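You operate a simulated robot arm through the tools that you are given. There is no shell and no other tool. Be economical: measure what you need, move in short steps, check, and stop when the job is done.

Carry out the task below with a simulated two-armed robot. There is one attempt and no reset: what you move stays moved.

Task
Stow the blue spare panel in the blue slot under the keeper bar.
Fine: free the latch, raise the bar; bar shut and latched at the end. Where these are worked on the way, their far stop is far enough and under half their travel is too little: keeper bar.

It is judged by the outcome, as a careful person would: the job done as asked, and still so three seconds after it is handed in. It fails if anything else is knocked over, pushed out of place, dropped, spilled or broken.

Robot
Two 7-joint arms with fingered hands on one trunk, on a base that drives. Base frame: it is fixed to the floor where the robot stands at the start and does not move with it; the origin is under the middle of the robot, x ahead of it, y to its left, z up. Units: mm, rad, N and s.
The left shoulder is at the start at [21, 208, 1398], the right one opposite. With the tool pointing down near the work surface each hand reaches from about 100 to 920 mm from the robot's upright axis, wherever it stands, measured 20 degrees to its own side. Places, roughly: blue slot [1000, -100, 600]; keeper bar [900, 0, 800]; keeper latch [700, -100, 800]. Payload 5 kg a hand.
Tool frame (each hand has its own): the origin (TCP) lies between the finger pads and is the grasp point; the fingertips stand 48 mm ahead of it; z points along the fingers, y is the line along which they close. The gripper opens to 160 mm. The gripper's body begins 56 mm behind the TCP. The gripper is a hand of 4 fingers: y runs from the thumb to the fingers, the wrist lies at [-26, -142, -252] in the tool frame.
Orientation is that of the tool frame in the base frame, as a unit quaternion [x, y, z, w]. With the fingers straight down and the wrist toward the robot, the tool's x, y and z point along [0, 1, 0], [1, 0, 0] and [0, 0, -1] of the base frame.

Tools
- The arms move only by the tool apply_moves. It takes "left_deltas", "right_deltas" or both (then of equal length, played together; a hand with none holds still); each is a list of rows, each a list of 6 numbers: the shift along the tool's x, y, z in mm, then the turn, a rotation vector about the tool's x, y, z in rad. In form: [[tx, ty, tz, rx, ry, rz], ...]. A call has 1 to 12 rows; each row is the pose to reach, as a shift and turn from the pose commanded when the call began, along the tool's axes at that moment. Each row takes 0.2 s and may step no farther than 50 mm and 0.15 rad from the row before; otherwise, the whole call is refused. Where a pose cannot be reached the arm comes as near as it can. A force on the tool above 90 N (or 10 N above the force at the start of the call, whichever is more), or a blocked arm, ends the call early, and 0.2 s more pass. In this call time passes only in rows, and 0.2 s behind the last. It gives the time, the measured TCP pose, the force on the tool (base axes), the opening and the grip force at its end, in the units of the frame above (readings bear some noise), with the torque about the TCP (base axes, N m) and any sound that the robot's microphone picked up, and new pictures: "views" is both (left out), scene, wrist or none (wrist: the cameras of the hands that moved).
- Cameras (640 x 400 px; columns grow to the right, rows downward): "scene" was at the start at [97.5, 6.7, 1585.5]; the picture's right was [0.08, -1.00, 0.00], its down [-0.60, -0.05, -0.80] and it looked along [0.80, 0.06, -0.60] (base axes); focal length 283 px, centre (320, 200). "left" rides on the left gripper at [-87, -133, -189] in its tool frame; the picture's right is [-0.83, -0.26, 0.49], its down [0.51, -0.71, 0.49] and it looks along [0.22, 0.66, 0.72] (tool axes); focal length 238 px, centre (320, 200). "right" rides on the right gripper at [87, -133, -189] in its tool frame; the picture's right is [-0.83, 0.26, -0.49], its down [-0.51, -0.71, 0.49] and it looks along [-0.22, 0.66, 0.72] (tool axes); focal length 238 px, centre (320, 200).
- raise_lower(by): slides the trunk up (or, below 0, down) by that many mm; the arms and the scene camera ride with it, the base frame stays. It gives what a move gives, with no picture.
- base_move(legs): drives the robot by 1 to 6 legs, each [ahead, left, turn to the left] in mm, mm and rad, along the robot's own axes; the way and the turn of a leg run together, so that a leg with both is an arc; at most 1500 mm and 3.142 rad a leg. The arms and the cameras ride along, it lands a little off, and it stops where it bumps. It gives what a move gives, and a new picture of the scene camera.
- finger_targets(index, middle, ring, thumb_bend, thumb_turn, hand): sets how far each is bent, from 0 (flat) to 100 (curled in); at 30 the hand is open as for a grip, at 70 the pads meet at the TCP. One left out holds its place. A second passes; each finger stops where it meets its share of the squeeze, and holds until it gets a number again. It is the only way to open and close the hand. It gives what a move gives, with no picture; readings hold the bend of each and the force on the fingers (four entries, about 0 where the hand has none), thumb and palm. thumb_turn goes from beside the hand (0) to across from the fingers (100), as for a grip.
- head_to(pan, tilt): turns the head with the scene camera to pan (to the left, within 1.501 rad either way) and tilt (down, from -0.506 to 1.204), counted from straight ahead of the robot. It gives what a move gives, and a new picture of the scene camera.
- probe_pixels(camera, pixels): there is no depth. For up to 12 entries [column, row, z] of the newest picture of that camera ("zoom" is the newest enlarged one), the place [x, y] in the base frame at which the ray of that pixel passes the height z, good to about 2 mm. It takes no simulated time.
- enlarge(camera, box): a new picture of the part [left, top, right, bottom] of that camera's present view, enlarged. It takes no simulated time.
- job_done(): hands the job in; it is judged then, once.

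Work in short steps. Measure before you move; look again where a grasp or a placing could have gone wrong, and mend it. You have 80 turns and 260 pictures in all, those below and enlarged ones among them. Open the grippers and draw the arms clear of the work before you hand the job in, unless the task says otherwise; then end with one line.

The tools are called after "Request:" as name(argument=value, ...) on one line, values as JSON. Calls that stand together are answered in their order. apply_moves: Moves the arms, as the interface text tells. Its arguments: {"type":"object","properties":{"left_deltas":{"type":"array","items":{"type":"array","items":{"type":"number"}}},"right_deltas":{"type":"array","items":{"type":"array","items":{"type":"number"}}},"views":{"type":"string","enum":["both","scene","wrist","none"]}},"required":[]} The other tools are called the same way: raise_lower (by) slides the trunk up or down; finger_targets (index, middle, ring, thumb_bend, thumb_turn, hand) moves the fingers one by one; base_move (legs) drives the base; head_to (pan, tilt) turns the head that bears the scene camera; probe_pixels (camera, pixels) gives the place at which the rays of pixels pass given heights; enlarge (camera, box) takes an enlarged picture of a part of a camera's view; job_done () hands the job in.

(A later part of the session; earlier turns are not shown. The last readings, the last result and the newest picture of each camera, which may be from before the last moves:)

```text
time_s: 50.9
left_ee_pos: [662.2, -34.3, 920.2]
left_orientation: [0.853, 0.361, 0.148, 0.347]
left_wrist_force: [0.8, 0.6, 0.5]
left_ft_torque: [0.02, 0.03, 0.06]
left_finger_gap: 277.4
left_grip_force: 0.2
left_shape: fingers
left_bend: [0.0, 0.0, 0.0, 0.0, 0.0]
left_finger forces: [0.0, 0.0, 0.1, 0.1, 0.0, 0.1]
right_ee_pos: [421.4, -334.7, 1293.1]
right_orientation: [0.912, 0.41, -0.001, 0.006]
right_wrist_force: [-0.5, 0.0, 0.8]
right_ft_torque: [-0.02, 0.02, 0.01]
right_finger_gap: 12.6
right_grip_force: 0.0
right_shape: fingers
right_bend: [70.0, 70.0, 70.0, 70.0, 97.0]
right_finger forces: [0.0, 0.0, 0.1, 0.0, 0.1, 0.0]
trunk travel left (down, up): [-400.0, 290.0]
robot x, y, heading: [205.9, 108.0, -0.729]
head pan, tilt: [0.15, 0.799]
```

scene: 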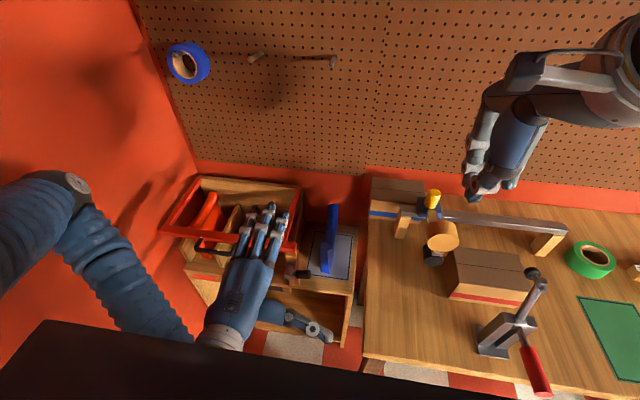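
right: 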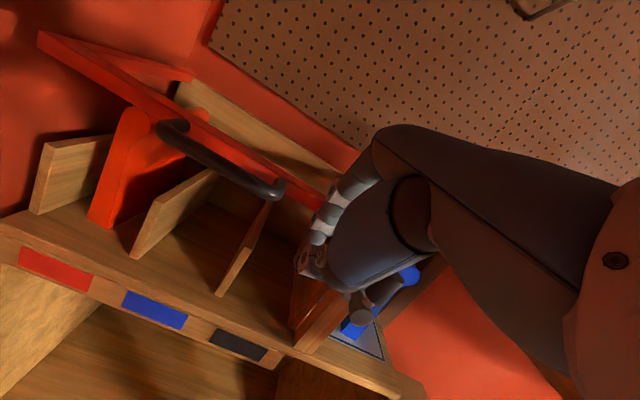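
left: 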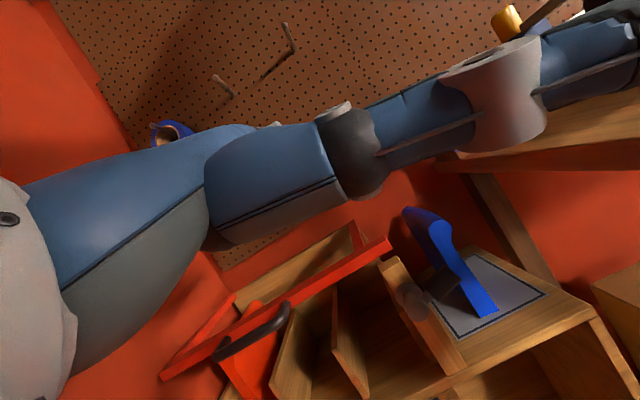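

Now well placed, 80 mm further from the wall. I turn the thumb under the palm so it stays off the latch, then lower the flat left hand in front of the bar, between handle and post.

Request:
finger_targets(hand="left", thumb_bend=20, thumb_turn=98)

Request:
apply_moves(left_deltas=[[35, -10, -9, 0, 0.015, -0.015], [65, -18, -17.5, 0, 0.029, -0.03], [65, -49, 15, 0, 0.029, -0.03], [65, -81, 47, 0, 0.029, -0.03], [65, -112, 79, 0, 0.029, -0.03], [65, -144, 111, 0, 0.029, -0.03], [65, -168, 136, 0, 0.029, -0.03]], views="both")

Request:
enlarge(camera="scene", box=[150, 160, 370, 330])

```text
time_s: 51.9
left_ee_pos: [660.8, -35.4, 921.7]
left_orientation: [0.853, 0.36, 0.148, 0.348]
left_wrist_force: [0.0, -0.4, 0.2]
left_ft_torque: [0.02, 0.02, 0.03]
left_finger_gap: 248.4
left_grip_force: 0.0
left_shape: fingers
left_bend: [0.0, 0.0, 0.0, 20.0, 95.0]
left_finger forces: [0.0, 0.0, 0.1, 0.0, 0.1, 0.1]
right_ee_pos: [420.6, -336.3, 1292.3]
right_orientation: [0.913, 0.409, -0.001, 0.006]
right_wrist_force: [-0.7, 0.0, 0.2]
right_ft_torque: [0.01, 0.0, 0.05]
right_finger_gap: 12.6
right_grip_force: 0.1
right_shape: fingers
right_bend: [70.0, 70.0, 70.0, 70.0, 97.0]
right_finger forces: [0.1, 0.0, 0.1, 0.0, 0.0, 0.0]
trunk travel left (down, up): [-400.0, 290.0]
robot x, y, heading: [205.0, 109.1, -0.728]
head pan, tilt: [0.15, 0.799]
```

```text
time_s: 53.5
left_ee_pos: [691.0, 28.5, 706.6]
left_orientation: [0.845, 0.379, 0.155, 0.346]
left_wrist_force: [0.3, -0.5, -0.2]
left_ft_torque: [0.03, 0.05, 0.0]
left_finger_gap: 248.1
left_grip_force: 0.0
left_shape: fingers
left_bend: [0.0, 0.0, 0.0, 20.0, 95.0]
left_finger forces: [0.0, 0.0, 0.0, 0.1, 0.1, 0.0]
right_ee_pos: [420.9, -335.2, 1293.0]
right_orientation: [0.912, 0.41, -0.001, 0.006]
right_wrist_force: [-0.2, -0.4, -0.4]
right_ft_torque: [0.04, -0.02, 0.02]
right_finger_gap: 12.5
right_grip_force: 0.0
right_shape: fingers
right_bend: [70.0, 70.0, 70.0, 70.0, 97.0]
right_finger forces: [0.0, 0.0, 0.0, 0.0, 0.1, 0.0]
trunk travel left (down, up): [-400.0, 290.0]
robot x, y, heading: [203.9, 109.6, -0.729]
head pan, tilt: [0.15, 0.799]
```

scene: 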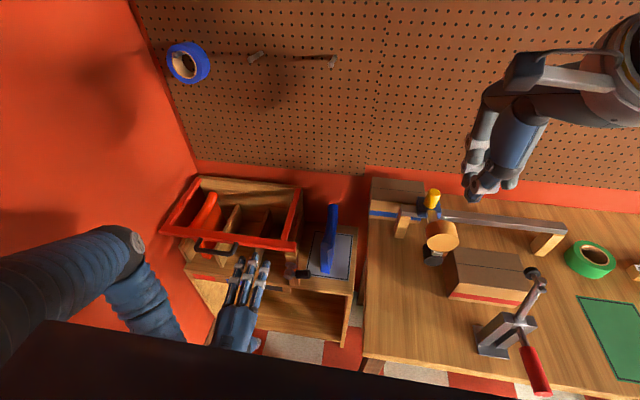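
left: 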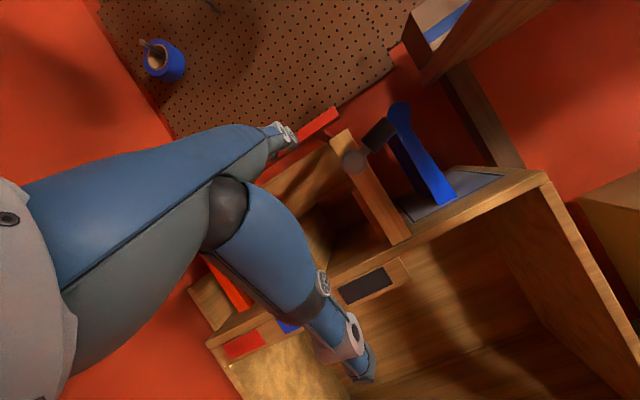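

```text
2.35 times, centred on (260, 245) of scene
```

zoom: 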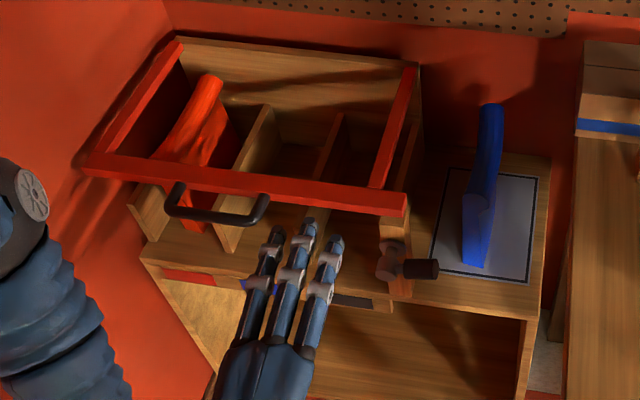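

The hand is clear in front, fingertips at (308,220) and (336,240), level below the bar. I slide it 95 mm forward under the bar.

Request:
apply_moves(left_deltas=[[0, 22, 21, 0, 0, 0], [0, 43, 42, 0, 0, 0], [0, 57, 56, 0, 0, 0], [0, 67, 66, 0, 0, 0]], views="none")

Request:
enlarge(camera="scene", box=[150, 160, 370, 330])

Request:
enlarge(camera="left", box=[120, 50, 480, 400])

```text
time_s: 54.5
left_ee_pos: [756.3, -30.7, 713.2]
left_orientation: [0.841, 0.378, 0.159, 0.352]
left_wrist_force: [-66.3, 58.1, 31.3]
left_ft_torque: [-13.88, -16.52, 1.41]
left_finger_gap: 247.8
left_grip_force: 47.2
left_shape: fingers
left_bend: [0.0, 0.0, 0.0, 20.0, 95.0]
left_finger forces: [0.0, 95.5, 0.0, 0.0, 0.0, 0.1]
right_ee_pos: [413.6, -328.6, 1296.3]
right_orientation: [0.912, 0.41, 0.0, 0.008]
right_wrist_force: [-0.7, 0.1, 0.9]
right_ft_torque: [0.06, 0.04, 0.04]
right_finger_gap: 12.6
right_grip_force: 0.0
right_shape: fingers
right_bend: [70.0, 70.0, 70.0, 70.0, 97.0]
right_finger forces: [0.1, 0.0, 0.1, 0.1, 0.1, 0.0]
trunk travel left (down, up): [-400.0, 290.0]
robot x, y, heading: [204.8, 115.0, -0.727]
head pan, tilt: [0.15, 0.799]
```

```text
2.35 times, centred on (260, 245) of scene
```

zoom: 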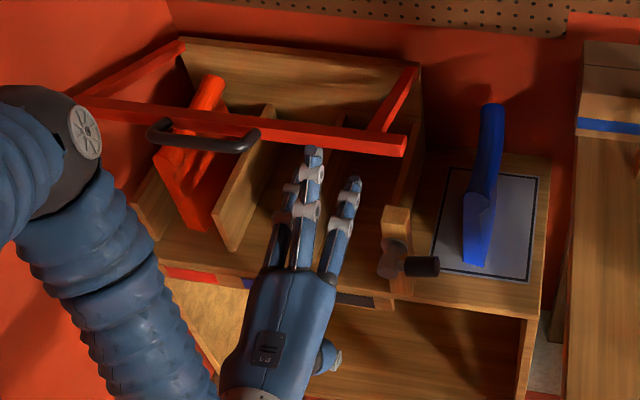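

```text
1.14 times, centred on (300, 225) of left
```

zoom: 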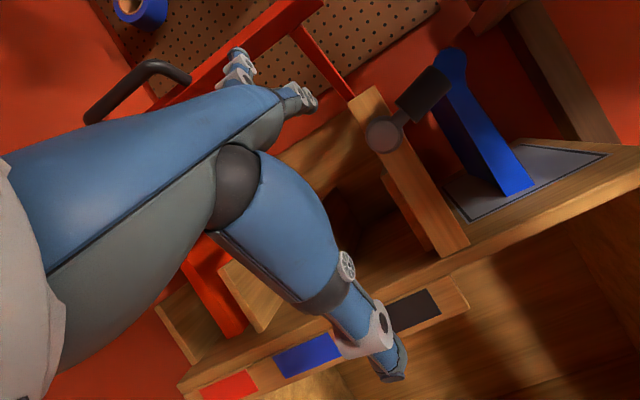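

The middle fingertip met the bar's lower edge and already lifted the bar some way, but with 95 N. I back off slightly to release that force and see whether the bar stays.

Request:
apply_moves(left_deltas=[[0, -12, -12, 0, 0, 0], [0, -20, -10, 0, 0, 0]], views="none")

Request:
enlarge(camera="scene", box=[150, 160, 370, 330])

```text
time_s: 55.1
left_ee_pos: [744.9, -21.1, 700.4]
left_orientation: [0.845, 0.378, 0.156, 0.345]
left_wrist_force: [-11.0, 10.7, 3.0]
left_ft_torque: [-2.21, -2.4, 0.28]
left_finger_gap: 248.0
left_grip_force: 7.4
left_shape: fingers
left_bend: [0.0, 0.0, 0.0, 20.0, 95.0]
left_finger forces: [0.0, 15.3, 0.0, 0.1, 0.0, 0.1]
right_ee_pos: [418.4, -335.5, 1294.2]
right_orientation: [0.913, 0.408, 0.0, 0.007]
right_wrist_force: [-0.5, 0.8, 0.3]
right_ft_torque: [-0.05, -0.05, -0.01]
right_finger_gap: 12.6
right_grip_force: 0.1
right_shape: fingers
right_bend: [70.0, 70.0, 70.0, 70.0, 97.0]
right_finger forces: [0.0, 0.0, 0.1, 0.1, 0.1, 0.1]
trunk travel left (down, up): [-400.0, 290.0]
robot x, y, heading: [205.6, 111.5, -0.731]
head pan, tilt: [0.15, 0.799]
```

```text
2.35 times, centred on (260, 245) of scene
```

zoom: 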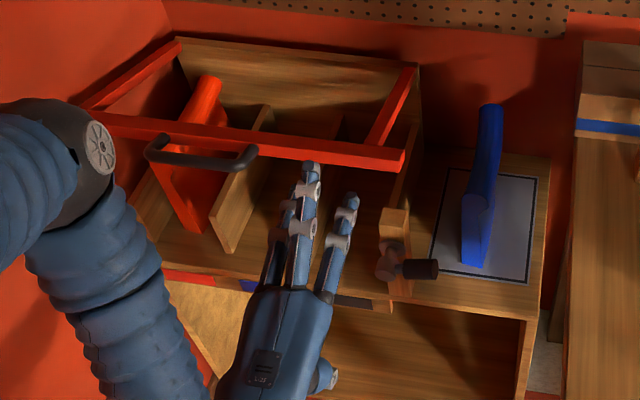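

The bar rests on the middle fingertip at about 18 degrees open, the flat fingers pointing up and forward at 45 degrees. Pushing with the tips along the bar's arc (hinge about 878 ahead, z 835, radius 260) works, so I follow the arc, first to about 46 degrees.

Request:
apply_moves(left_deltas=[[0, 28.2, -16.1, 0, 0, 0], [0, 57.3, -29, 0, 0, 0], [0, 87.7, -38.2, 0, 0, 0], [0, 115.2, -55.7, 0.06, 0, 0], [0, 143.9, -73.9, 0.14, 0, 0]], views="none")

Request:
enlarge(camera="scene", box=[120, 100, 360, 300])

```text
time_s: 56.3
left_ee_pos: [781.6, -54.3, 854.5]
left_orientation: [0.867, 0.388, 0.128, 0.285]
left_wrist_force: [-4.8, 3.9, 6.7]
left_ft_torque: [-1.29, -1.76, 0.11]
left_finger_gap: 247.7
left_grip_force: 4.7
left_shape: fingers
left_bend: [0.0, 0.0, 0.0, 20.0, 95.0]
left_finger forces: [0.0, 10.3, 0.0, 0.0, 0.0, 0.0]
right_ee_pos: [419.0, -335.7, 1292.8]
right_orientation: [0.912, 0.409, 0.0, 0.007]
right_wrist_force: [0.0, -0.1, 0.2]
right_ft_torque: [0.04, 0.0, -0.02]
right_finger_gap: 12.6
right_grip_force: 0.1
right_shape: fingers
right_bend: [70.0, 70.0, 70.0, 70.0, 97.0]
right_finger forces: [0.1, 0.0, 0.0, 0.0, 0.0, 0.1]
trunk travel left (down, up): [-400.0, 290.0]
robot x, y, heading: [208.6, 109.5, -0.732]
head pan, tilt: [0.15, 0.799]
```

```text
2.00 times, centred on (240, 200) of scene
```

zoom: 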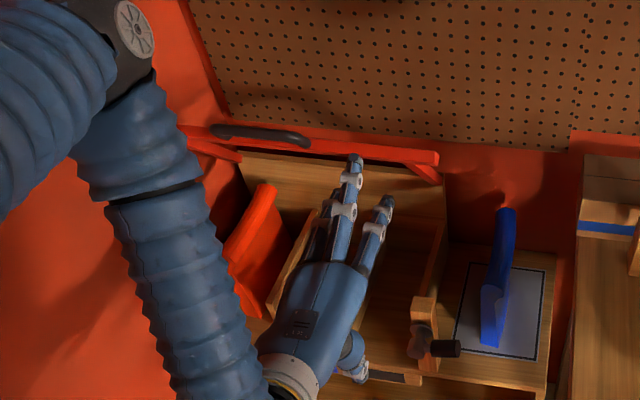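

The bar is past 45 degrees with a light 10 N. I follow the arc on to about 95 degrees or the stop.

Request:
apply_moves(left_deltas=[[0, 27.3, -20.7, 0.09, 0, 0], [0, 56.3, -37.8, 0.18, 0, 0], [0, 86.7, -51.1, 0.27, 0, 0], [0, 117.6, -61, 0.36, 0, 0], [0, 148.9, -66.8, 0.45, 0, 0], [0, 180.2, -69, 0.54, 0, 0], [0, 208.4, -59.6, 0.59, 0, 0]], views="none")

Request:
enlarge(camera="scene", box=[120, 60, 400, 280])

```text
time_s: 58.0
left_ee_pos: [859.6, -123.7, 1016.6]
left_orientation: [0.913, 0.408, 0.005, 0.008]
left_wrist_force: [-48.6, 41.2, 30.2]
left_ft_torque: [-7.49, -9.44, 0.66]
left_finger_gap: 247.8
left_grip_force: 45.9
left_shape: fingers
left_bend: [0.0, 0.0, 0.0, 20.0, 95.0]
left_finger forces: [0.0, 92.1, 0.1, 0.0, 0.1, 0.0]
right_ee_pos: [419.9, -332.1, 1293.5]
right_orientation: [0.912, 0.411, -0.001, 0.007]
right_wrist_force: [2.2, -1.1, -0.4]
right_ft_torque: [0.26, 0.24, 0.05]
right_finger_gap: 12.5
right_grip_force: 0.0
right_shape: fingers
right_bend: [70.0, 70.0, 70.0, 70.0, 97.0]
right_finger forces: [0.0, 0.0, 0.1, 0.0, 0.1, 0.1]
trunk travel left (down, up): [-400.0, 290.0]
robot x, y, heading: [206.3, 107.8, -0.729]
head pan, tilt: [0.15, 0.799]
stopped in row 7 (left hand): the force on the tool passed its limit at 94 N (the readings are from after the stop); the commanded pose is now the measured one
```

```text
1.82 times, centred on (260, 170) of scene
```

zoom: 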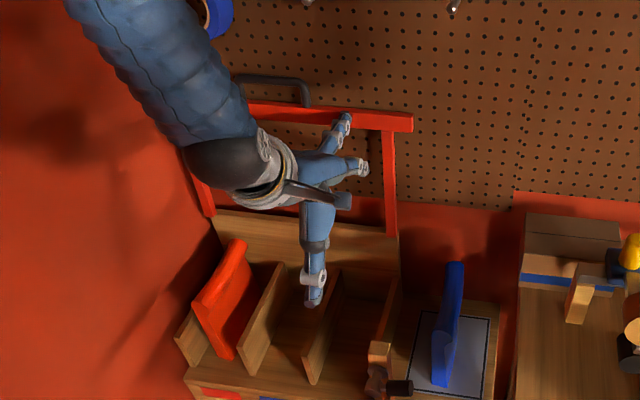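

The bar stands upright at its stop (94 N). I draw the hand back and check that the bar stays up.

Request:
apply_moves(left_deltas=[[0, -15, 0, 0, 0, 0], [0, -40, 0, 0, 0, 0], [0, -80, 0, 0, 0, 0], [0, -120, -10, 0, 0, 0], [0, -160, -20, 0, 0, 0]], views="scene")

Request:
enlarge(camera="scene", box=[120, 60, 400, 280])

```text
time_s: 59.2
left_ee_pos: [743.3, -18.8, 1032.6]
left_orientation: [0.912, 0.409, 0.006, 0.012]
left_wrist_force: [-8.2, 6.1, 15.1]
left_ft_torque: [-1.79, -2.4, 0.08]
left_finger_gap: 248.1
left_grip_force: 9.9
left_shape: fingers
left_bend: [0.0, 0.0, 0.0, 20.0, 95.0]
left_finger forces: [0.1, 18.4, 0.1, 0.0, 0.0, 0.0]
right_ee_pos: [417.8, -332.1, 1293.6]
right_orientation: [0.911, 0.412, -0.001, 0.007]
right_wrist_force: [0.7, -0.2, 0.9]
right_ft_torque: [-0.06, -0.05, 0.0]
right_finger_gap: 12.5
right_grip_force: 0.0
right_shape: fingers
right_bend: [70.0, 70.0, 70.0, 70.0, 97.0]
right_finger forces: [0.0, 0.0, 0.0, 0.0, 0.0, 0.0]
trunk travel left (down, up): [-400.0, 290.0]
robot x, y, heading: [210.2, 112.8, -0.723]
head pan, tilt: [0.15, 0.799]
```

scene: 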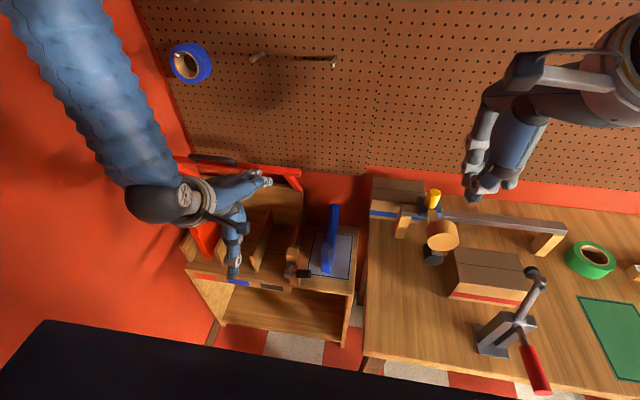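

```text
1.82 times, centred on (260, 170) of scene
```

zoom: 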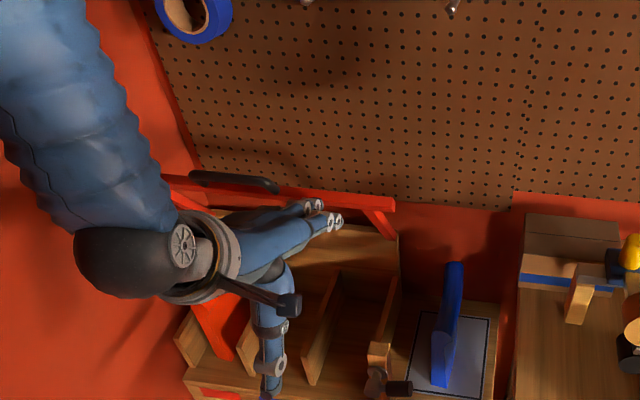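

The bar sinks with the hand: it must be held up. Plan: lower it now, have the left hand fetch the panel first, then raise and hold the bar with the right hand while the left inserts. I lower the bar gently and withdraw.

Request:
apply_moves(left_deltas=[[0, -10, 40, 0, 0, 0], [0, -20, 80, 0, 0, 0], [0, -30, 120, 0, 0, 0], [0, -40, 160, 0, 0, 0], [0, -45, 200, 0, 0, 0], [0, -45, 235, 0, 0, 0], [0, -45, 265, 0, 0, 0], [0, -45, 285, 0, 0, 0], [0, -45, 302, 0, 0, 0]], views="none")

Request:
enlarge(camera="scene", box=[120, 120, 360, 320])

```text
time_s: 59.9
left_ee_pos: [734.1, -10.3, 953.6]
left_orientation: [0.912, 0.41, 0.013, 0.025]
left_wrist_force: [-26.7, 22.5, 44.7]
left_ft_torque: [-8.14, -10.13, 0.41]
left_finger_gap: 247.8
left_grip_force: 28.0
left_shape: fingers
left_bend: [0.0, 0.0, 0.0, 20.0, 95.0]
left_finger forces: [0.1, 57.4, 0.0, 0.0, 0.1, 0.0]
right_ee_pos: [420.4, -331.4, 1294.2]
right_orientation: [0.911, 0.412, -0.001, 0.006]
right_wrist_force: [2.0, -1.2, -0.6]
right_ft_torque: [0.09, 0.12, 0.01]
right_finger_gap: 12.3
right_grip_force: 0.0
right_shape: fingers
right_bend: [70.0, 70.0, 70.0, 70.0, 97.0]
right_finger forces: [0.0, 0.1, 0.0, 0.1, 0.0, 0.1]
trunk travel left (down, up): [-400.0, 290.0]
robot x, y, heading: [206.5, 111.3, -0.726]
head pan, tilt: [0.15, 0.799]
stopped in row 3 (left hand): the force on the tool passed its limit at 108 N (the readings are from after the stop); the commanded pose is now the measured one
```

```text
2.00 times, centred on (240, 220) of scene
```

zoom: 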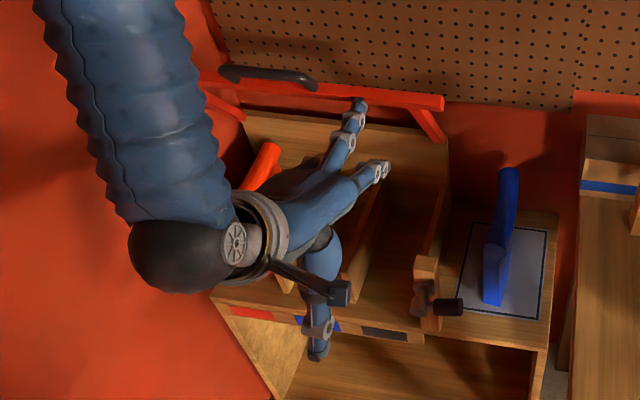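

The fingertip is pressing on the bar's outer face and the bar does not go down, so it may hold itself. I look closely at the contact.

Request:
enlarge(camera="scene", box=[210, 140, 350, 240])

Request:
enlarge(camera="left", box=[0, 0, 640, 400])

```text
4.00 times, centred on (280, 190) of scene
```

zoom: 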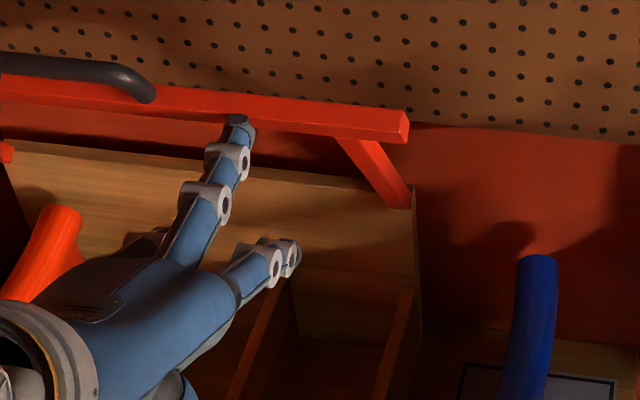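

```text
1.00 times, centred on (320, 200) of left (not enlarged: the box is as wide or as high as the picture)
```

zoom: 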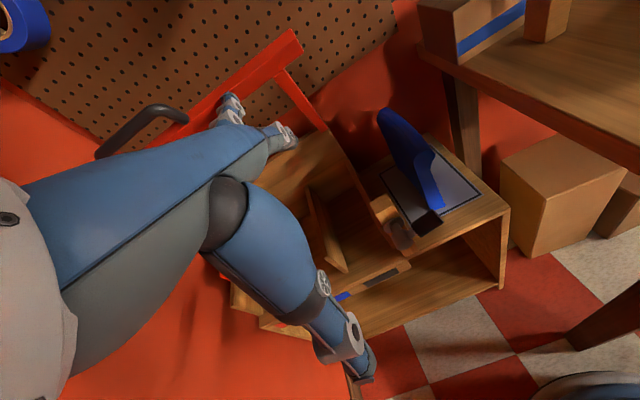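

The tip presses radially on the bar's front face, so going straight down jams. I ease the radius a little and follow the arc down, letting friction lower the bar.

Request:
apply_moves(left_deltas=[[0, -12, 0, 0, 0, 0], [0, -31, 19, 0, 0, 0], [0, -46, 41, 0, 0, 0], [0, -59, 65, 0, 0, 0], [0, -70, 89, 0, 0, 0], [0, -77, 115, 0, 0, 0], [0, -82, 141, 0, 0, 0], [0, -85, 164, 0, 0, 0]], views="none")

Request:
enlarge(camera="scene", box=[120, 120, 360, 320])

```text
time_s: 60.9
left_ee_pos: [684.4, 35.9, 888.2]
left_orientation: [0.911, 0.411, 0.008, 0.017]
left_wrist_force: [-48.1, 39.9, 39.2]
left_ft_torque: [-8.79, -11.11, 0.61]
left_finger_gap: 247.9
left_grip_force: 36.4
left_shape: fingers
left_bend: [0.0, 0.0, 0.0, 20.0, 95.0]
left_finger forces: [0.1, 72.7, 0.0, 0.1, 0.0, 0.1]
right_ee_pos: [420.3, -329.4, 1294.1]
right_orientation: [0.911, 0.413, -0.001, 0.007]
right_wrist_force: [1.3, -0.4, -0.7]
right_ft_torque: [0.08, 0.19, 0.03]
right_finger_gap: 12.5
right_grip_force: 0.1
right_shape: fingers
right_bend: [70.0, 70.0, 70.0, 70.0, 97.0]
right_finger forces: [0.2, 0.0, 0.1, 0.0, 0.0, 0.0]
trunk travel left (down, up): [-400.0, 290.0]
robot x, y, heading: [205.1, 108.4, -0.717]
head pan, tilt: [0.15, 0.799]
stopped in row 5 (left hand): the force on the tool passed its limit at 95 N (the readings are from after the stop); the commanded pose is now the measured one
```

```text
2.00 times, centred on (240, 220) of scene
```

zoom: 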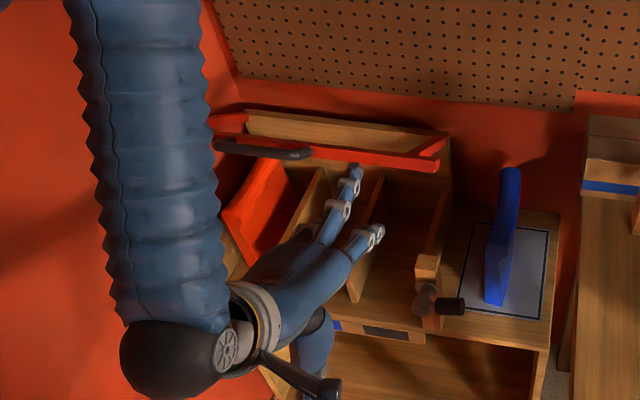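

It follows, but with too much push. I ease more and carry on down the arc, then withdraw.

Request:
apply_moves(left_deltas=[[0, -12, 0, 0, 0, 0], [0, -22, 16, 0, 0, 0], [0, -30, 39, 0, 0, 0], [0, -36, 63, 0, 0, 0], [0, -40, 87, 0, 0, 0], [0, -44, 106, 0, 0, 0], [0, -85, 106, 0, 0, 0], [0, -120, 90, 0, 0, 0]], views="none")

Request:
enlarge(camera="scene", box=[120, 120, 360, 320])

```text
time_s: 62.7
left_ee_pos: [604.9, 105.8, 792.1]
left_orientation: [0.912, 0.411, 0.008, 0.019]
left_wrist_force: [0.1, -0.6, 0.9]
left_ft_torque: [-0.04, -0.01, 0.05]
left_finger_gap: 247.8
left_grip_force: 0.2
left_shape: fingers
left_bend: [0.0, 0.0, 0.0, 20.0, 95.0]
left_finger forces: [0.0, 0.0, 0.0, 0.1, 0.1, 0.1]
right_ee_pos: [420.7, -332.7, 1292.8]
right_orientation: [0.911, 0.412, -0.001, 0.006]
right_wrist_force: [-0.5, 0.9, 0.0]
right_ft_torque: [-0.08, -0.11, -0.05]
right_finger_gap: 12.5
right_grip_force: 0.0
right_shape: fingers
right_bend: [70.0, 70.0, 70.0, 70.0, 97.0]
right_finger forces: [0.0, 0.0, 0.0, 0.0, 0.0, 0.0]
trunk travel left (down, up): [-400.0, 290.0]
robot x, y, heading: [206.0, 114.0, -0.721]
head pan, tilt: [0.15, 0.799]
```

```text
2.00 times, centred on (240, 220) of scene
```

zoom: 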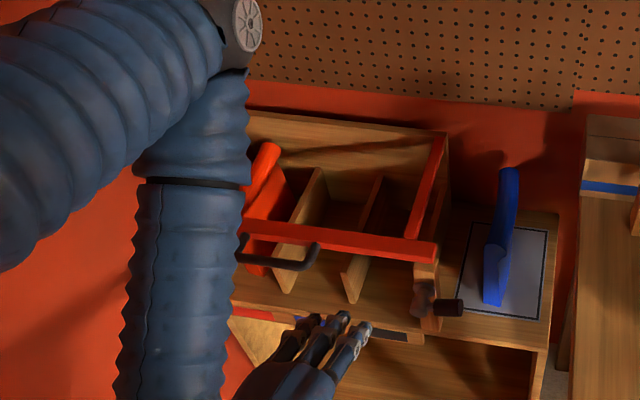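

The bar is shut again and the hand is free. Now I open the left hand and turn it (fingers forward-down 45 degrees, closing sideways) for gripping the panel's top roll.

Request:
finger_targets(hand="left", index=30, middle=30, ring=30, thumb_bend=30, thumb_turn=98)

Request:
apply_moves(left_deltas=[[0, 0, -30, -0.05115, -0.05115, -0.1235], [0, 0, -60, -0.1023, -0.1023, -0.247], [0, 0, -90, -0.15345, -0.15345, -0.3704], [0, 0, -120, -0.2046, -0.2046, -0.4939], [0, 0, -150, -0.25575, -0.25575, -0.6174], [-10, 5, -175, -0.3069, -0.3069, -0.7409], [-30, 20, -190, -0.358, -0.358, -0.8643], [-50, 35, -200, -0.4092, -0.4092, -0.9878], [-70, 50, -205, -0.4604, -0.4604, -1.1113], [-90, 65, -210, -0.5115, -0.5115, -1.2348], [-105, 80, -210, -0.5627, -0.5627, -1.3582], [-120, 95, -210, -0.6138, -0.6138, -1.4817]], views="both")

```text
time_s: 63.7
left_ee_pos: [604.6, 105.0, 790.9]
left_orientation: [0.911, 0.411, 0.008, 0.016]
left_wrist_force: [0.8, 0.3, -0.2]
left_ft_torque: [0.0, 0.02, 0.0]
left_finger_gap: 170.9
left_grip_force: 0.0
left_shape: fingers
left_bend: [30.0, 30.0, 30.0, 30.0, 95.0]
left_finger forces: [0.0, 0.0, 0.0, 0.1, 0.1, 0.0]
right_ee_pos: [422.4, -333.1, 1291.3]
right_orientation: [0.911, 0.412, -0.001, 0.006]
right_wrist_force: [0.3, -0.8, -0.7]
right_ft_torque: [0.0, 0.02, -0.01]
right_finger_gap: 12.6
right_grip_force: 0.1
right_shape: fingers
right_bend: [70.0, 70.0, 70.0, 70.0, 97.0]
right_finger forces: [0.0, 0.1, 0.0, 0.0, 0.1, 0.1]
trunk travel left (down, up): [-400.0, 290.0]
robot x, y, heading: [205.8, 108.2, -0.721]
head pan, tilt: [0.15, 0.799]
```

```text
time_s: 65.5
left_ee_pos: [654.0, 85.5, 953.4]
left_orientation: [0.601, 0.742, -0.001, 0.296]
left_wrist_force: [-1.2, 0.3, -0.5]
left_ft_torque: [-0.01, -0.05, 0.02]
left_finger_gap: 170.4
left_grip_force: 0.0
left_shape: fingers
left_bend: [30.0, 30.0, 30.0, 30.0, 96.0]
left_finger forces: [0.0, 0.0, 0.0, 0.0, 0.0, 0.0]
left hand out of reach, approached as far as the arm can: row 3, 4, 5, 6, 7, 8, 9
right_ee_pos: [422.7, -333.1, 1293.6]
right_orientation: [0.911, 0.412, -0.001, 0.006]
right_wrist_force: [-0.8, -0.6, 0.8]
right_ft_torque: [0.0, -0.05, -0.04]
right_finger_gap: 12.8
right_grip_force: 0.2
right_shape: fingers
right_bend: [70.0, 70.0, 70.0, 70.0, 97.0]
right_finger forces: [0.0, 0.0, 0.0, 0.1, 0.0, 0.1]
trunk travel left (down, up): [-400.0, 290.0]
robot x, y, heading: [205.6, 112.0, -0.719]
head pan, tilt: [0.15, 0.799]
stopped in row 9 (left hand): the arm was blocked; the commanded pose is now the measured one
```

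scene: 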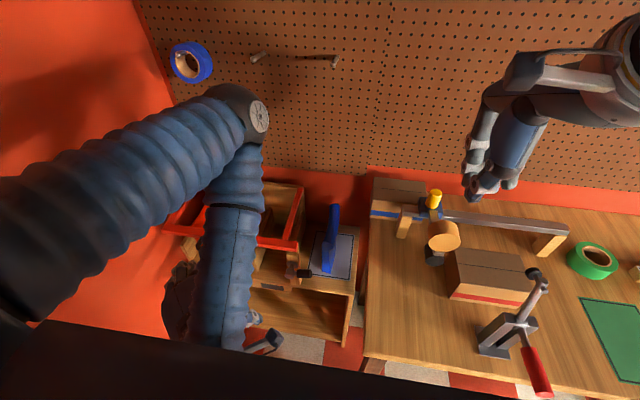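
left: 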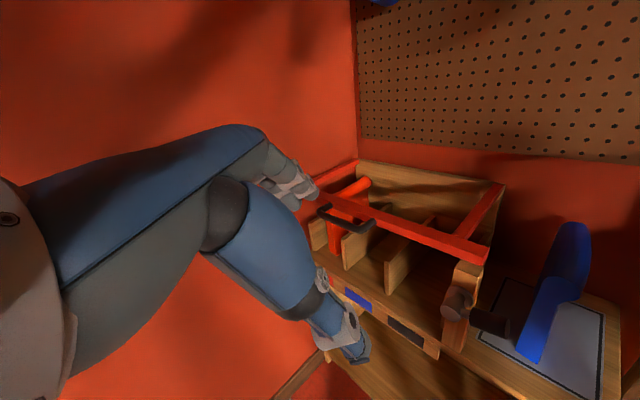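

The arm ran out of reach because the wrist came too near the body. I move the hand forward to about 640 ahead while finishing the turn.

Request:
apply_moves(left_deltas=[[-31, 3.4, 11.7, 0, 0, 0], [-62, 6.8, 23.3, 0, 0, 0], [-93, 10.3, 35, -0.005, -0.027, -0.092], [-124, 13.7, 46.7, -0.01, -0.053, -0.183], [-155, 17.1, 58.3, -0.015, -0.08, -0.275], [-186, 20.5, 70, -0.02, -0.106, -0.366], [-217, 24, 81.7, -0.025, -0.133, -0.458], [-248, 27.4, 93.3, -0.03, -0.16, -0.55], [-278, 30.8, 105, -0.035, -0.186, -0.641]], views="both")

```text
time_s: 67.5
left_ee_pos: [755.2, -191.8, 1000.2]
left_orientation: [0.328, 0.864, -0.137, 0.358]
left_wrist_force: [1.0, -0.5, 0.7]
left_ft_torque: [-0.02, 0.01, 0.06]
left_finger_gap: 170.6
left_grip_force: 0.1
left_shape: fingers
left_bend: [30.0, 30.0, 30.0, 30.0, 96.0]
left_finger forces: [0.0, 0.0, 0.0, 0.0, 0.1, 0.1]
right_ee_pos: [423.4, -333.8, 1291.9]
right_orientation: [0.911, 0.413, -0.001, 0.006]
right_wrist_force: [0.3, -0.9, 0.1]
right_ft_torque: [0.04, -0.01, 0.03]
right_finger_gap: 12.6
right_grip_force: 0.0
right_shape: fingers
right_bend: [70.0, 70.0, 70.0, 70.0, 97.0]
right_finger forces: [0.1, 0.1, 0.0, 0.0, 0.1, 0.1]
trunk travel left (down, up): [-400.0, 290.0]
robot x, y, heading: [206.1, 113.2, -0.72]
head pan, tilt: [0.15, 0.799]
```

scene: 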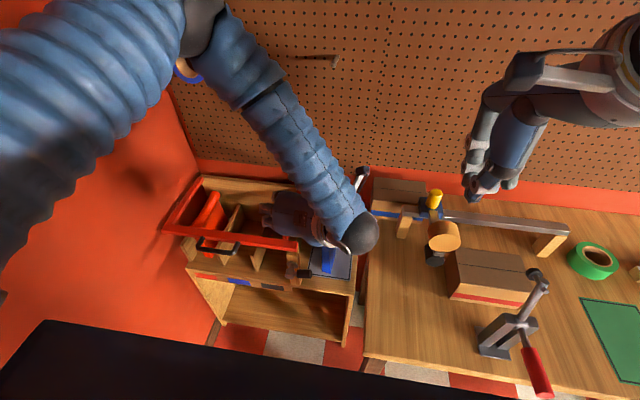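
left: 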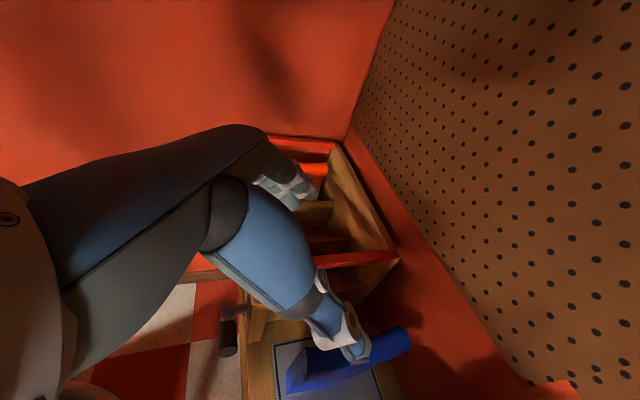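

The hand is turned as wanted at (639 ahead, 60 left, z 1000). I narrow the opening so it clears the rack's right wall, and move above the panel's roll.

Request:
finger_targets(hand="left", index=48, middle=48, ring=48, thumb_bend=48)

Request:
apply_moves(left_deltas=[[-6, -22, 39, 0, 0, 0], [-12, -44, 78, 0, 0, 0], [-18, -67, 117, 0, 0, 0]], views="both")

Request:
enlarge(camera="left", box=[200, 150, 520, 400])

Request:
enlarge(camera="scene", box=[250, 150, 410, 300])

```text
time_s: 68.5
left_ee_pos: [754.9, -190.6, 1000.6]
left_orientation: [0.329, 0.863, -0.136, 0.358]
left_wrist_force: [0.0, -1.2, 0.4]
left_ft_torque: [-0.03, 0.06, -0.02]
left_finger_gap: 99.9
left_grip_force: 0.0
left_shape: fingers
left_bend: [48.0, 48.0, 48.0, 48.0, 98.0]
left_finger forces: [0.1, 0.0, 0.0, 0.0, 0.0, 0.0]
right_ee_pos: [422.7, -334.9, 1293.2]
right_orientation: [0.911, 0.412, -0.001, 0.005]
right_wrist_force: [-0.7, 0.8, 0.3]
right_ft_torque: [0.02, -0.02, 0.03]
right_finger_gap: 12.6
right_grip_force: 0.1
right_shape: fingers
right_bend: [70.0, 70.0, 70.0, 70.0, 97.0]
right_finger forces: [0.0, 0.0, 0.0, 0.0, 0.0, 0.1]
trunk travel left (down, up): [-400.0, 290.0]
robot x, y, heading: [202.7, 110.8, -0.722]
head pan, tilt: [0.15, 0.799]
```

```text
time_s: 69.3
left_ee_pos: [784.0, -307.6, 929.0]
left_orientation: [0.33, 0.863, -0.136, 0.358]
left_wrist_force: [0.9, -1.7, 0.7]
left_ft_torque: [0.03, 0.01, 0.01]
left_finger_gap: 99.8
left_grip_force: 0.1
left_shape: fingers
left_bend: [48.0, 48.0, 48.0, 48.0, 98.0]
left_finger forces: [0.0, 0.0, 0.1, 0.1, 0.0, 0.0]
right_ee_pos: [423.8, -334.4, 1292.7]
right_orientation: [0.911, 0.412, -0.001, 0.005]
right_wrist_force: [0.8, -1.2, 0.2]
right_ft_torque: [0.11, 0.04, 0.04]
right_finger_gap: 12.4
right_grip_force: 0.0
right_shape: fingers
right_bend: [70.0, 70.0, 70.0, 70.0, 97.0]
right_finger forces: [0.1, 0.0, 0.0, 0.1, 0.0, 0.0]
trunk travel left (down, up): [-400.0, 290.0]
robot x, y, heading: [205.5, 111.9, -0.72]
head pan, tilt: [0.15, 0.799]
```

scene: 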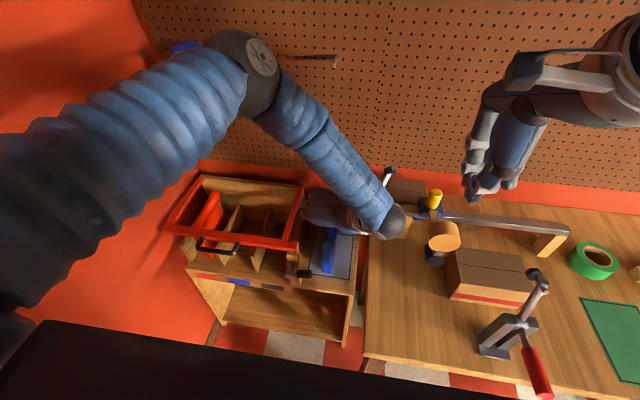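
left: 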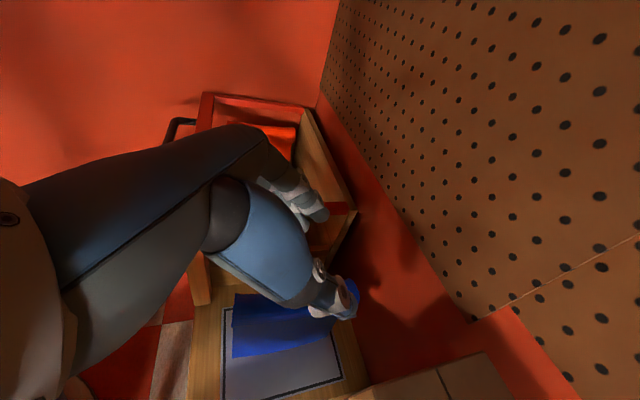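

```text
1.60 times, centred on (360, 275) of left
```

zoom: 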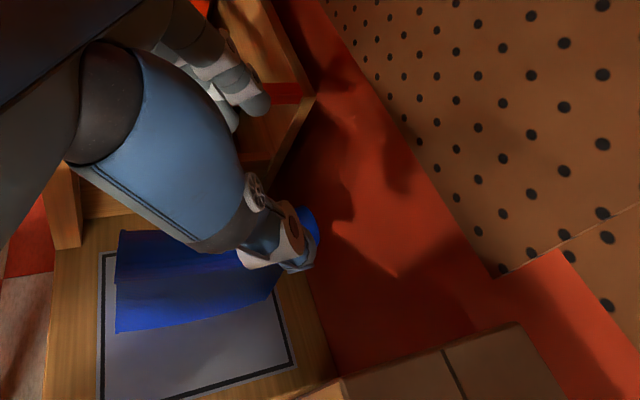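

```text
2.67 times, centred on (330, 225) of scene
```

zoom: 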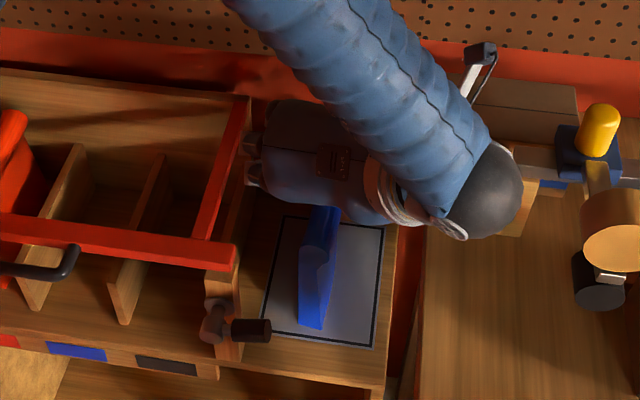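

The roll is under the hand, but the wrist is near the tall disc tool at (442,236) on its right. I measure that tool's height and place using the right hand's camera too.

Request:
enlarge(camera="right", box=[100, 120, 420, 400])

Request:
enlarge(camera="scene", box=[360, 170, 480, 290])

```text
1.43 times, centred on (260, 260) of right
```

zoom: 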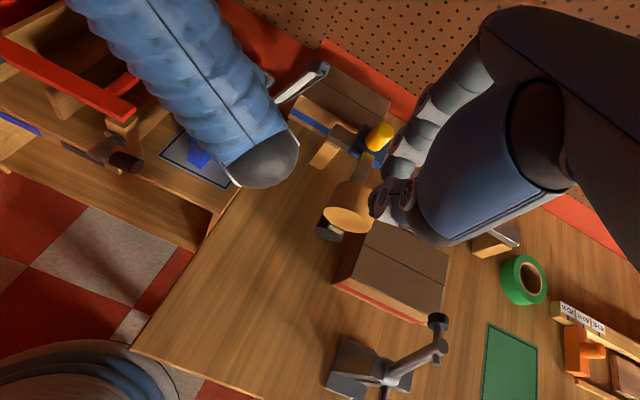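

```text
3.33 times, centred on (420, 230) of scene
```

zoom: 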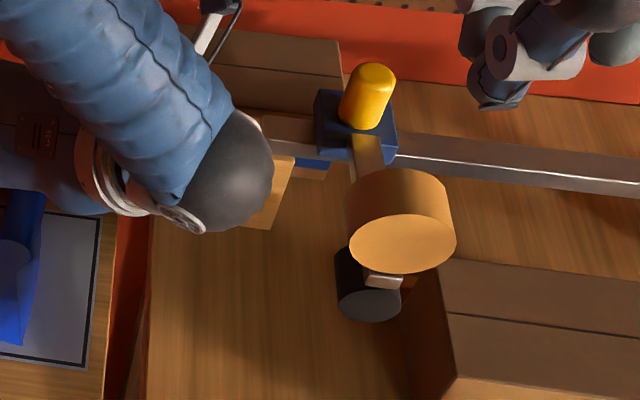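

I triangulate the disc and the yellow knob.

Request:
probe_pixels(camera="scene", pixels=[[444.6, 242.9, 800], [444.6, 242.9, 1000], [435.6, 191.6, 800], [435.6, 191.6, 1000]])

Request:
probe_pixels(camera="right", pixels=[[277.5, 274, 800], [277.5, 274, 1000], [303.4, 213.1, 800], [303.4, 213.1, 1000]])

```text
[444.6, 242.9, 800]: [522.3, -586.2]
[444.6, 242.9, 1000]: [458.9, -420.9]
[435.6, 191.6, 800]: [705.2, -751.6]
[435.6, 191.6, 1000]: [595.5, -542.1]
```

```text
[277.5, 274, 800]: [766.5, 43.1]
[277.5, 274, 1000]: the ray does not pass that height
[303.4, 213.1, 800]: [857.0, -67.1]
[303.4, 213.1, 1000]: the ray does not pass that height
```

The plain right picture is stale, so I take a fresh enlargement and probe that.

Request:
enlarge(camera="right", box=[100, 120, 420, 400])

Request:
probe_pixels(camera="zoom", pixels=[[345, 220, 800], [345, 220, 1000], [382, 133, 800], [382, 133, 1000], [345, 190, 800], [345, 190, 1000]])

```text
1.43 times, centred on (260, 260) of right
```

zoom: 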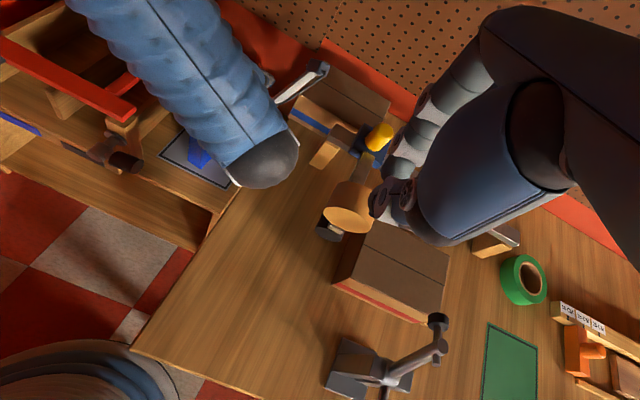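

```text
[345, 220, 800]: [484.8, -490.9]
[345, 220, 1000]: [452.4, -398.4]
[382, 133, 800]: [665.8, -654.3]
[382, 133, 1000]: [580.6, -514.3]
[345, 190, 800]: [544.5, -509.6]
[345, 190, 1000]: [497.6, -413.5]
```

The disc (z 1042) stands at 291 right of line and the yellow knob (z 1110) at 260 right, so the wrist at about 150 right keeps clear. I descend straight onto the roll.

Request:
apply_moves(left_deltas=[[32, 0, 32, 0, 0, 0], [60, 0, 60, 0, 0, 0], [80, 0, 80, 0, 0, 0], [94, 0, 94, 0, 0, 0]], views="wrist")

Request:
enlarge(camera="scene", box=[250, 170, 410, 320])

Request:
enlarge(camera="right", box=[60, 120, 320, 300])

```text
time_s: 70.3
left_ee_pos: [782.1, -305.4, 798.1]
left_orientation: [0.329, 0.863, -0.136, 0.359]
left_wrist_force: [0.7, 0.0, 0.9]
left_ft_torque: [0.06, 0.06, 0.01]
left_finger_gap: 99.5
left_grip_force: 0.0
left_shape: fingers
left_bend: [48.0, 48.0, 48.0, 48.0, 98.0]
left_finger forces: [0.0, 0.0, 0.0, 0.1, 0.0, 0.0]
right_ee_pos: [423.7, -333.4, 1292.1]
right_orientation: [0.911, 0.412, -0.001, 0.005]
right_wrist_force: [-1.1, 0.1, -0.9]
right_ft_torque: [0.03, 0.05, 0.02]
right_finger_gap: 12.6
right_grip_force: 0.0
right_shape: fingers
right_bend: [70.0, 70.0, 70.0, 70.0, 97.0]
right_finger forces: [0.1, 0.0, 0.0, 0.1, 0.1, 0.1]
trunk travel left (down, up): [-400.0, 290.0]
robot x, y, heading: [207.5, 113.7, -0.73]
head pan, tilt: [0.15, 0.799]
```

left: 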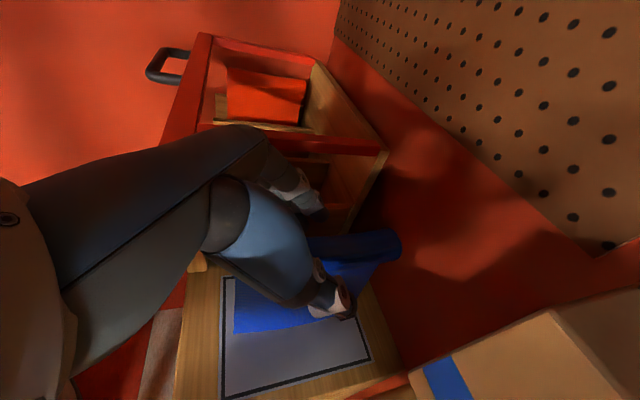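

```text
2.67 times, centred on (330, 245) of scene
```

zoom: 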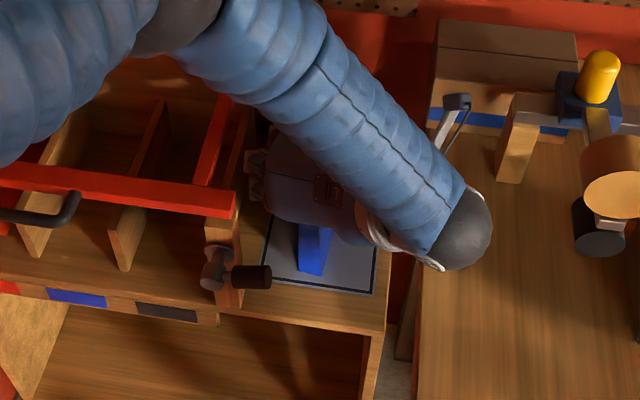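

```text
2.22 times, centred on (190, 210) of right
```

zoom: 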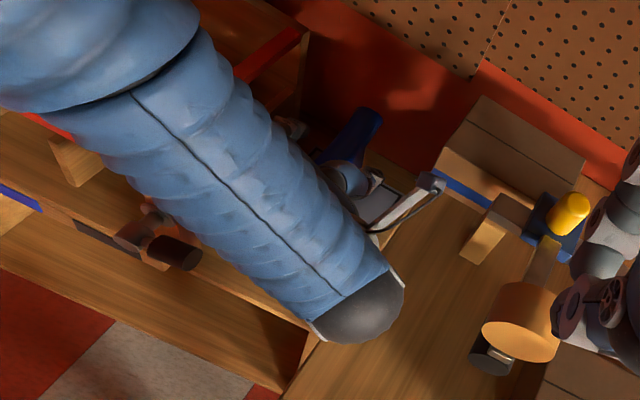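

The panel lies between the thumb (right, (335,300) in the left view) and the fingers. No contact force; I close.

Request:
finger_targets(hand="left", index=70, middle=70, ring=70, thumb_bend=70)

Request:
enlarge(camera="left", box=[160, 150, 460, 400])

```text
time_s: 71.3
left_ee_pos: [781.9, -305.5, 798.7]
left_orientation: [0.329, 0.863, -0.136, 0.358]
left_wrist_force: [-0.1, 0.1, -0.7]
left_ft_torque: [0.08, 0.0, 0.02]
left_finger_gap: 50.6
left_grip_force: 22.8
left_shape: fingers
left_bend: [62.0, 65.0, 67.0, 61.0, 98.0]
left_finger forces: [10.4, 9.1, 4.9, 0.0, 21.2, 0.0]
right_ee_pos: [423.9, -333.2, 1292.4]
right_orientation: [0.911, 0.412, -0.001, 0.006]
right_wrist_force: [0.0, -0.3, 0.1]
right_ft_torque: [0.01, -0.01, 0.01]
right_finger_gap: 12.5
right_grip_force: 0.0
right_shape: fingers
right_bend: [70.0, 70.0, 70.0, 70.0, 97.0]
right_finger forces: [0.1, 0.0, 0.0, 0.1, 0.0, 0.1]
trunk travel left (down, up): [-400.0, 290.0]
robot x, y, heading: [202.1, 112.1, -0.724]
head pan, tilt: [0.15, 0.799]
```

```text
1.60 times, centred on (310, 275) of left
```

zoom: 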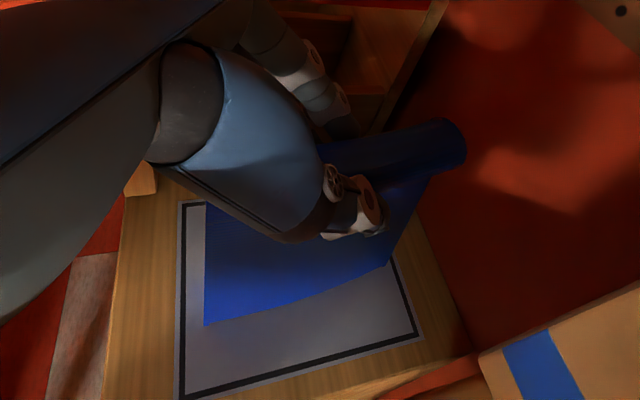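

All fingers and thumb hold the roll with 23 N. I squeeze a bit firmer and lift 40 mm to test.

Request:
finger_targets(hand="left", index=85, middle=85, ring=85, thumb_bend=85)

Request:
apply_moves(left_deltas=[[-14, 0, -14, 0, 0, 0], [-28, 0, -28, 0, 0, 0]], views="wrist")

```text
time_s: 72.3
left_ee_pos: [780.9, -305.9, 799.3]
left_orientation: [0.329, 0.863, -0.136, 0.358]
left_wrist_force: [-0.5, -0.2, -1.7]
left_ft_torque: [0.0, -0.1, 0.01]
left_finger_gap: 50.3
left_grip_force: 29.4
left_shape: fingers
left_bend: [63.0, 66.0, 70.0, 60.0, 97.0]
left_finger forces: [14.5, 8.4, 8.0, 0.1, 27.6, 0.0]
right_ee_pos: [423.8, -333.1, 1293.0]
right_orientation: [0.911, 0.413, -0.002, 0.006]
right_wrist_force: [0.1, 0.3, 0.3]
right_ft_torque: [-0.02, 0.01, 0.01]
right_finger_gap: 12.5
right_grip_force: 0.1
right_shape: fingers
right_bend: [70.0, 70.0, 70.0, 70.0, 97.0]
right_finger forces: [0.0, 0.0, 0.1, 0.0, 0.0, 0.1]
trunk travel left (down, up): [-400.0, 290.0]
robot x, y, heading: [208.7, 110.9, -0.722]
head pan, tilt: [0.15, 0.799]
```

```text
time_s: 72.9
left_ee_pos: [781.3, -305.6, 838.2]
left_orientation: [0.33, 0.863, -0.136, 0.357]
left_wrist_force: [-0.8, 0.0, -2.7]
left_ft_torque: [0.04, 0.0, 0.02]
left_finger_gap: 50.2
left_grip_force: 29.4
left_shape: fingers
left_bend: [63.0, 66.0, 70.0, 60.0, 97.0]
left_finger forces: [14.1, 8.5, 8.3, 0.0, 27.6, 0.1]
right_ee_pos: [424.1, -333.8, 1293.4]
right_orientation: [0.911, 0.412, -0.002, 0.006]
right_wrist_force: [0.7, 0.8, 0.1]
right_ft_torque: [0.0, 0.0, -0.02]
right_finger_gap: 12.5
right_grip_force: 0.0
right_shape: fingers
right_bend: [70.0, 70.0, 70.0, 70.0, 97.0]
right_finger forces: [0.0, 0.0, 0.0, 0.0, 0.0, 0.0]
trunk travel left (down, up): [-400.0, 290.0]
robot x, y, heading: [208.0, 109.9, -0.72]
head pan, tilt: [0.15, 0.799]
```

left: 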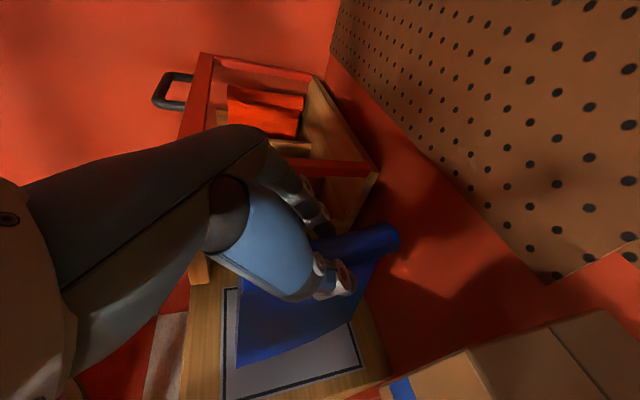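

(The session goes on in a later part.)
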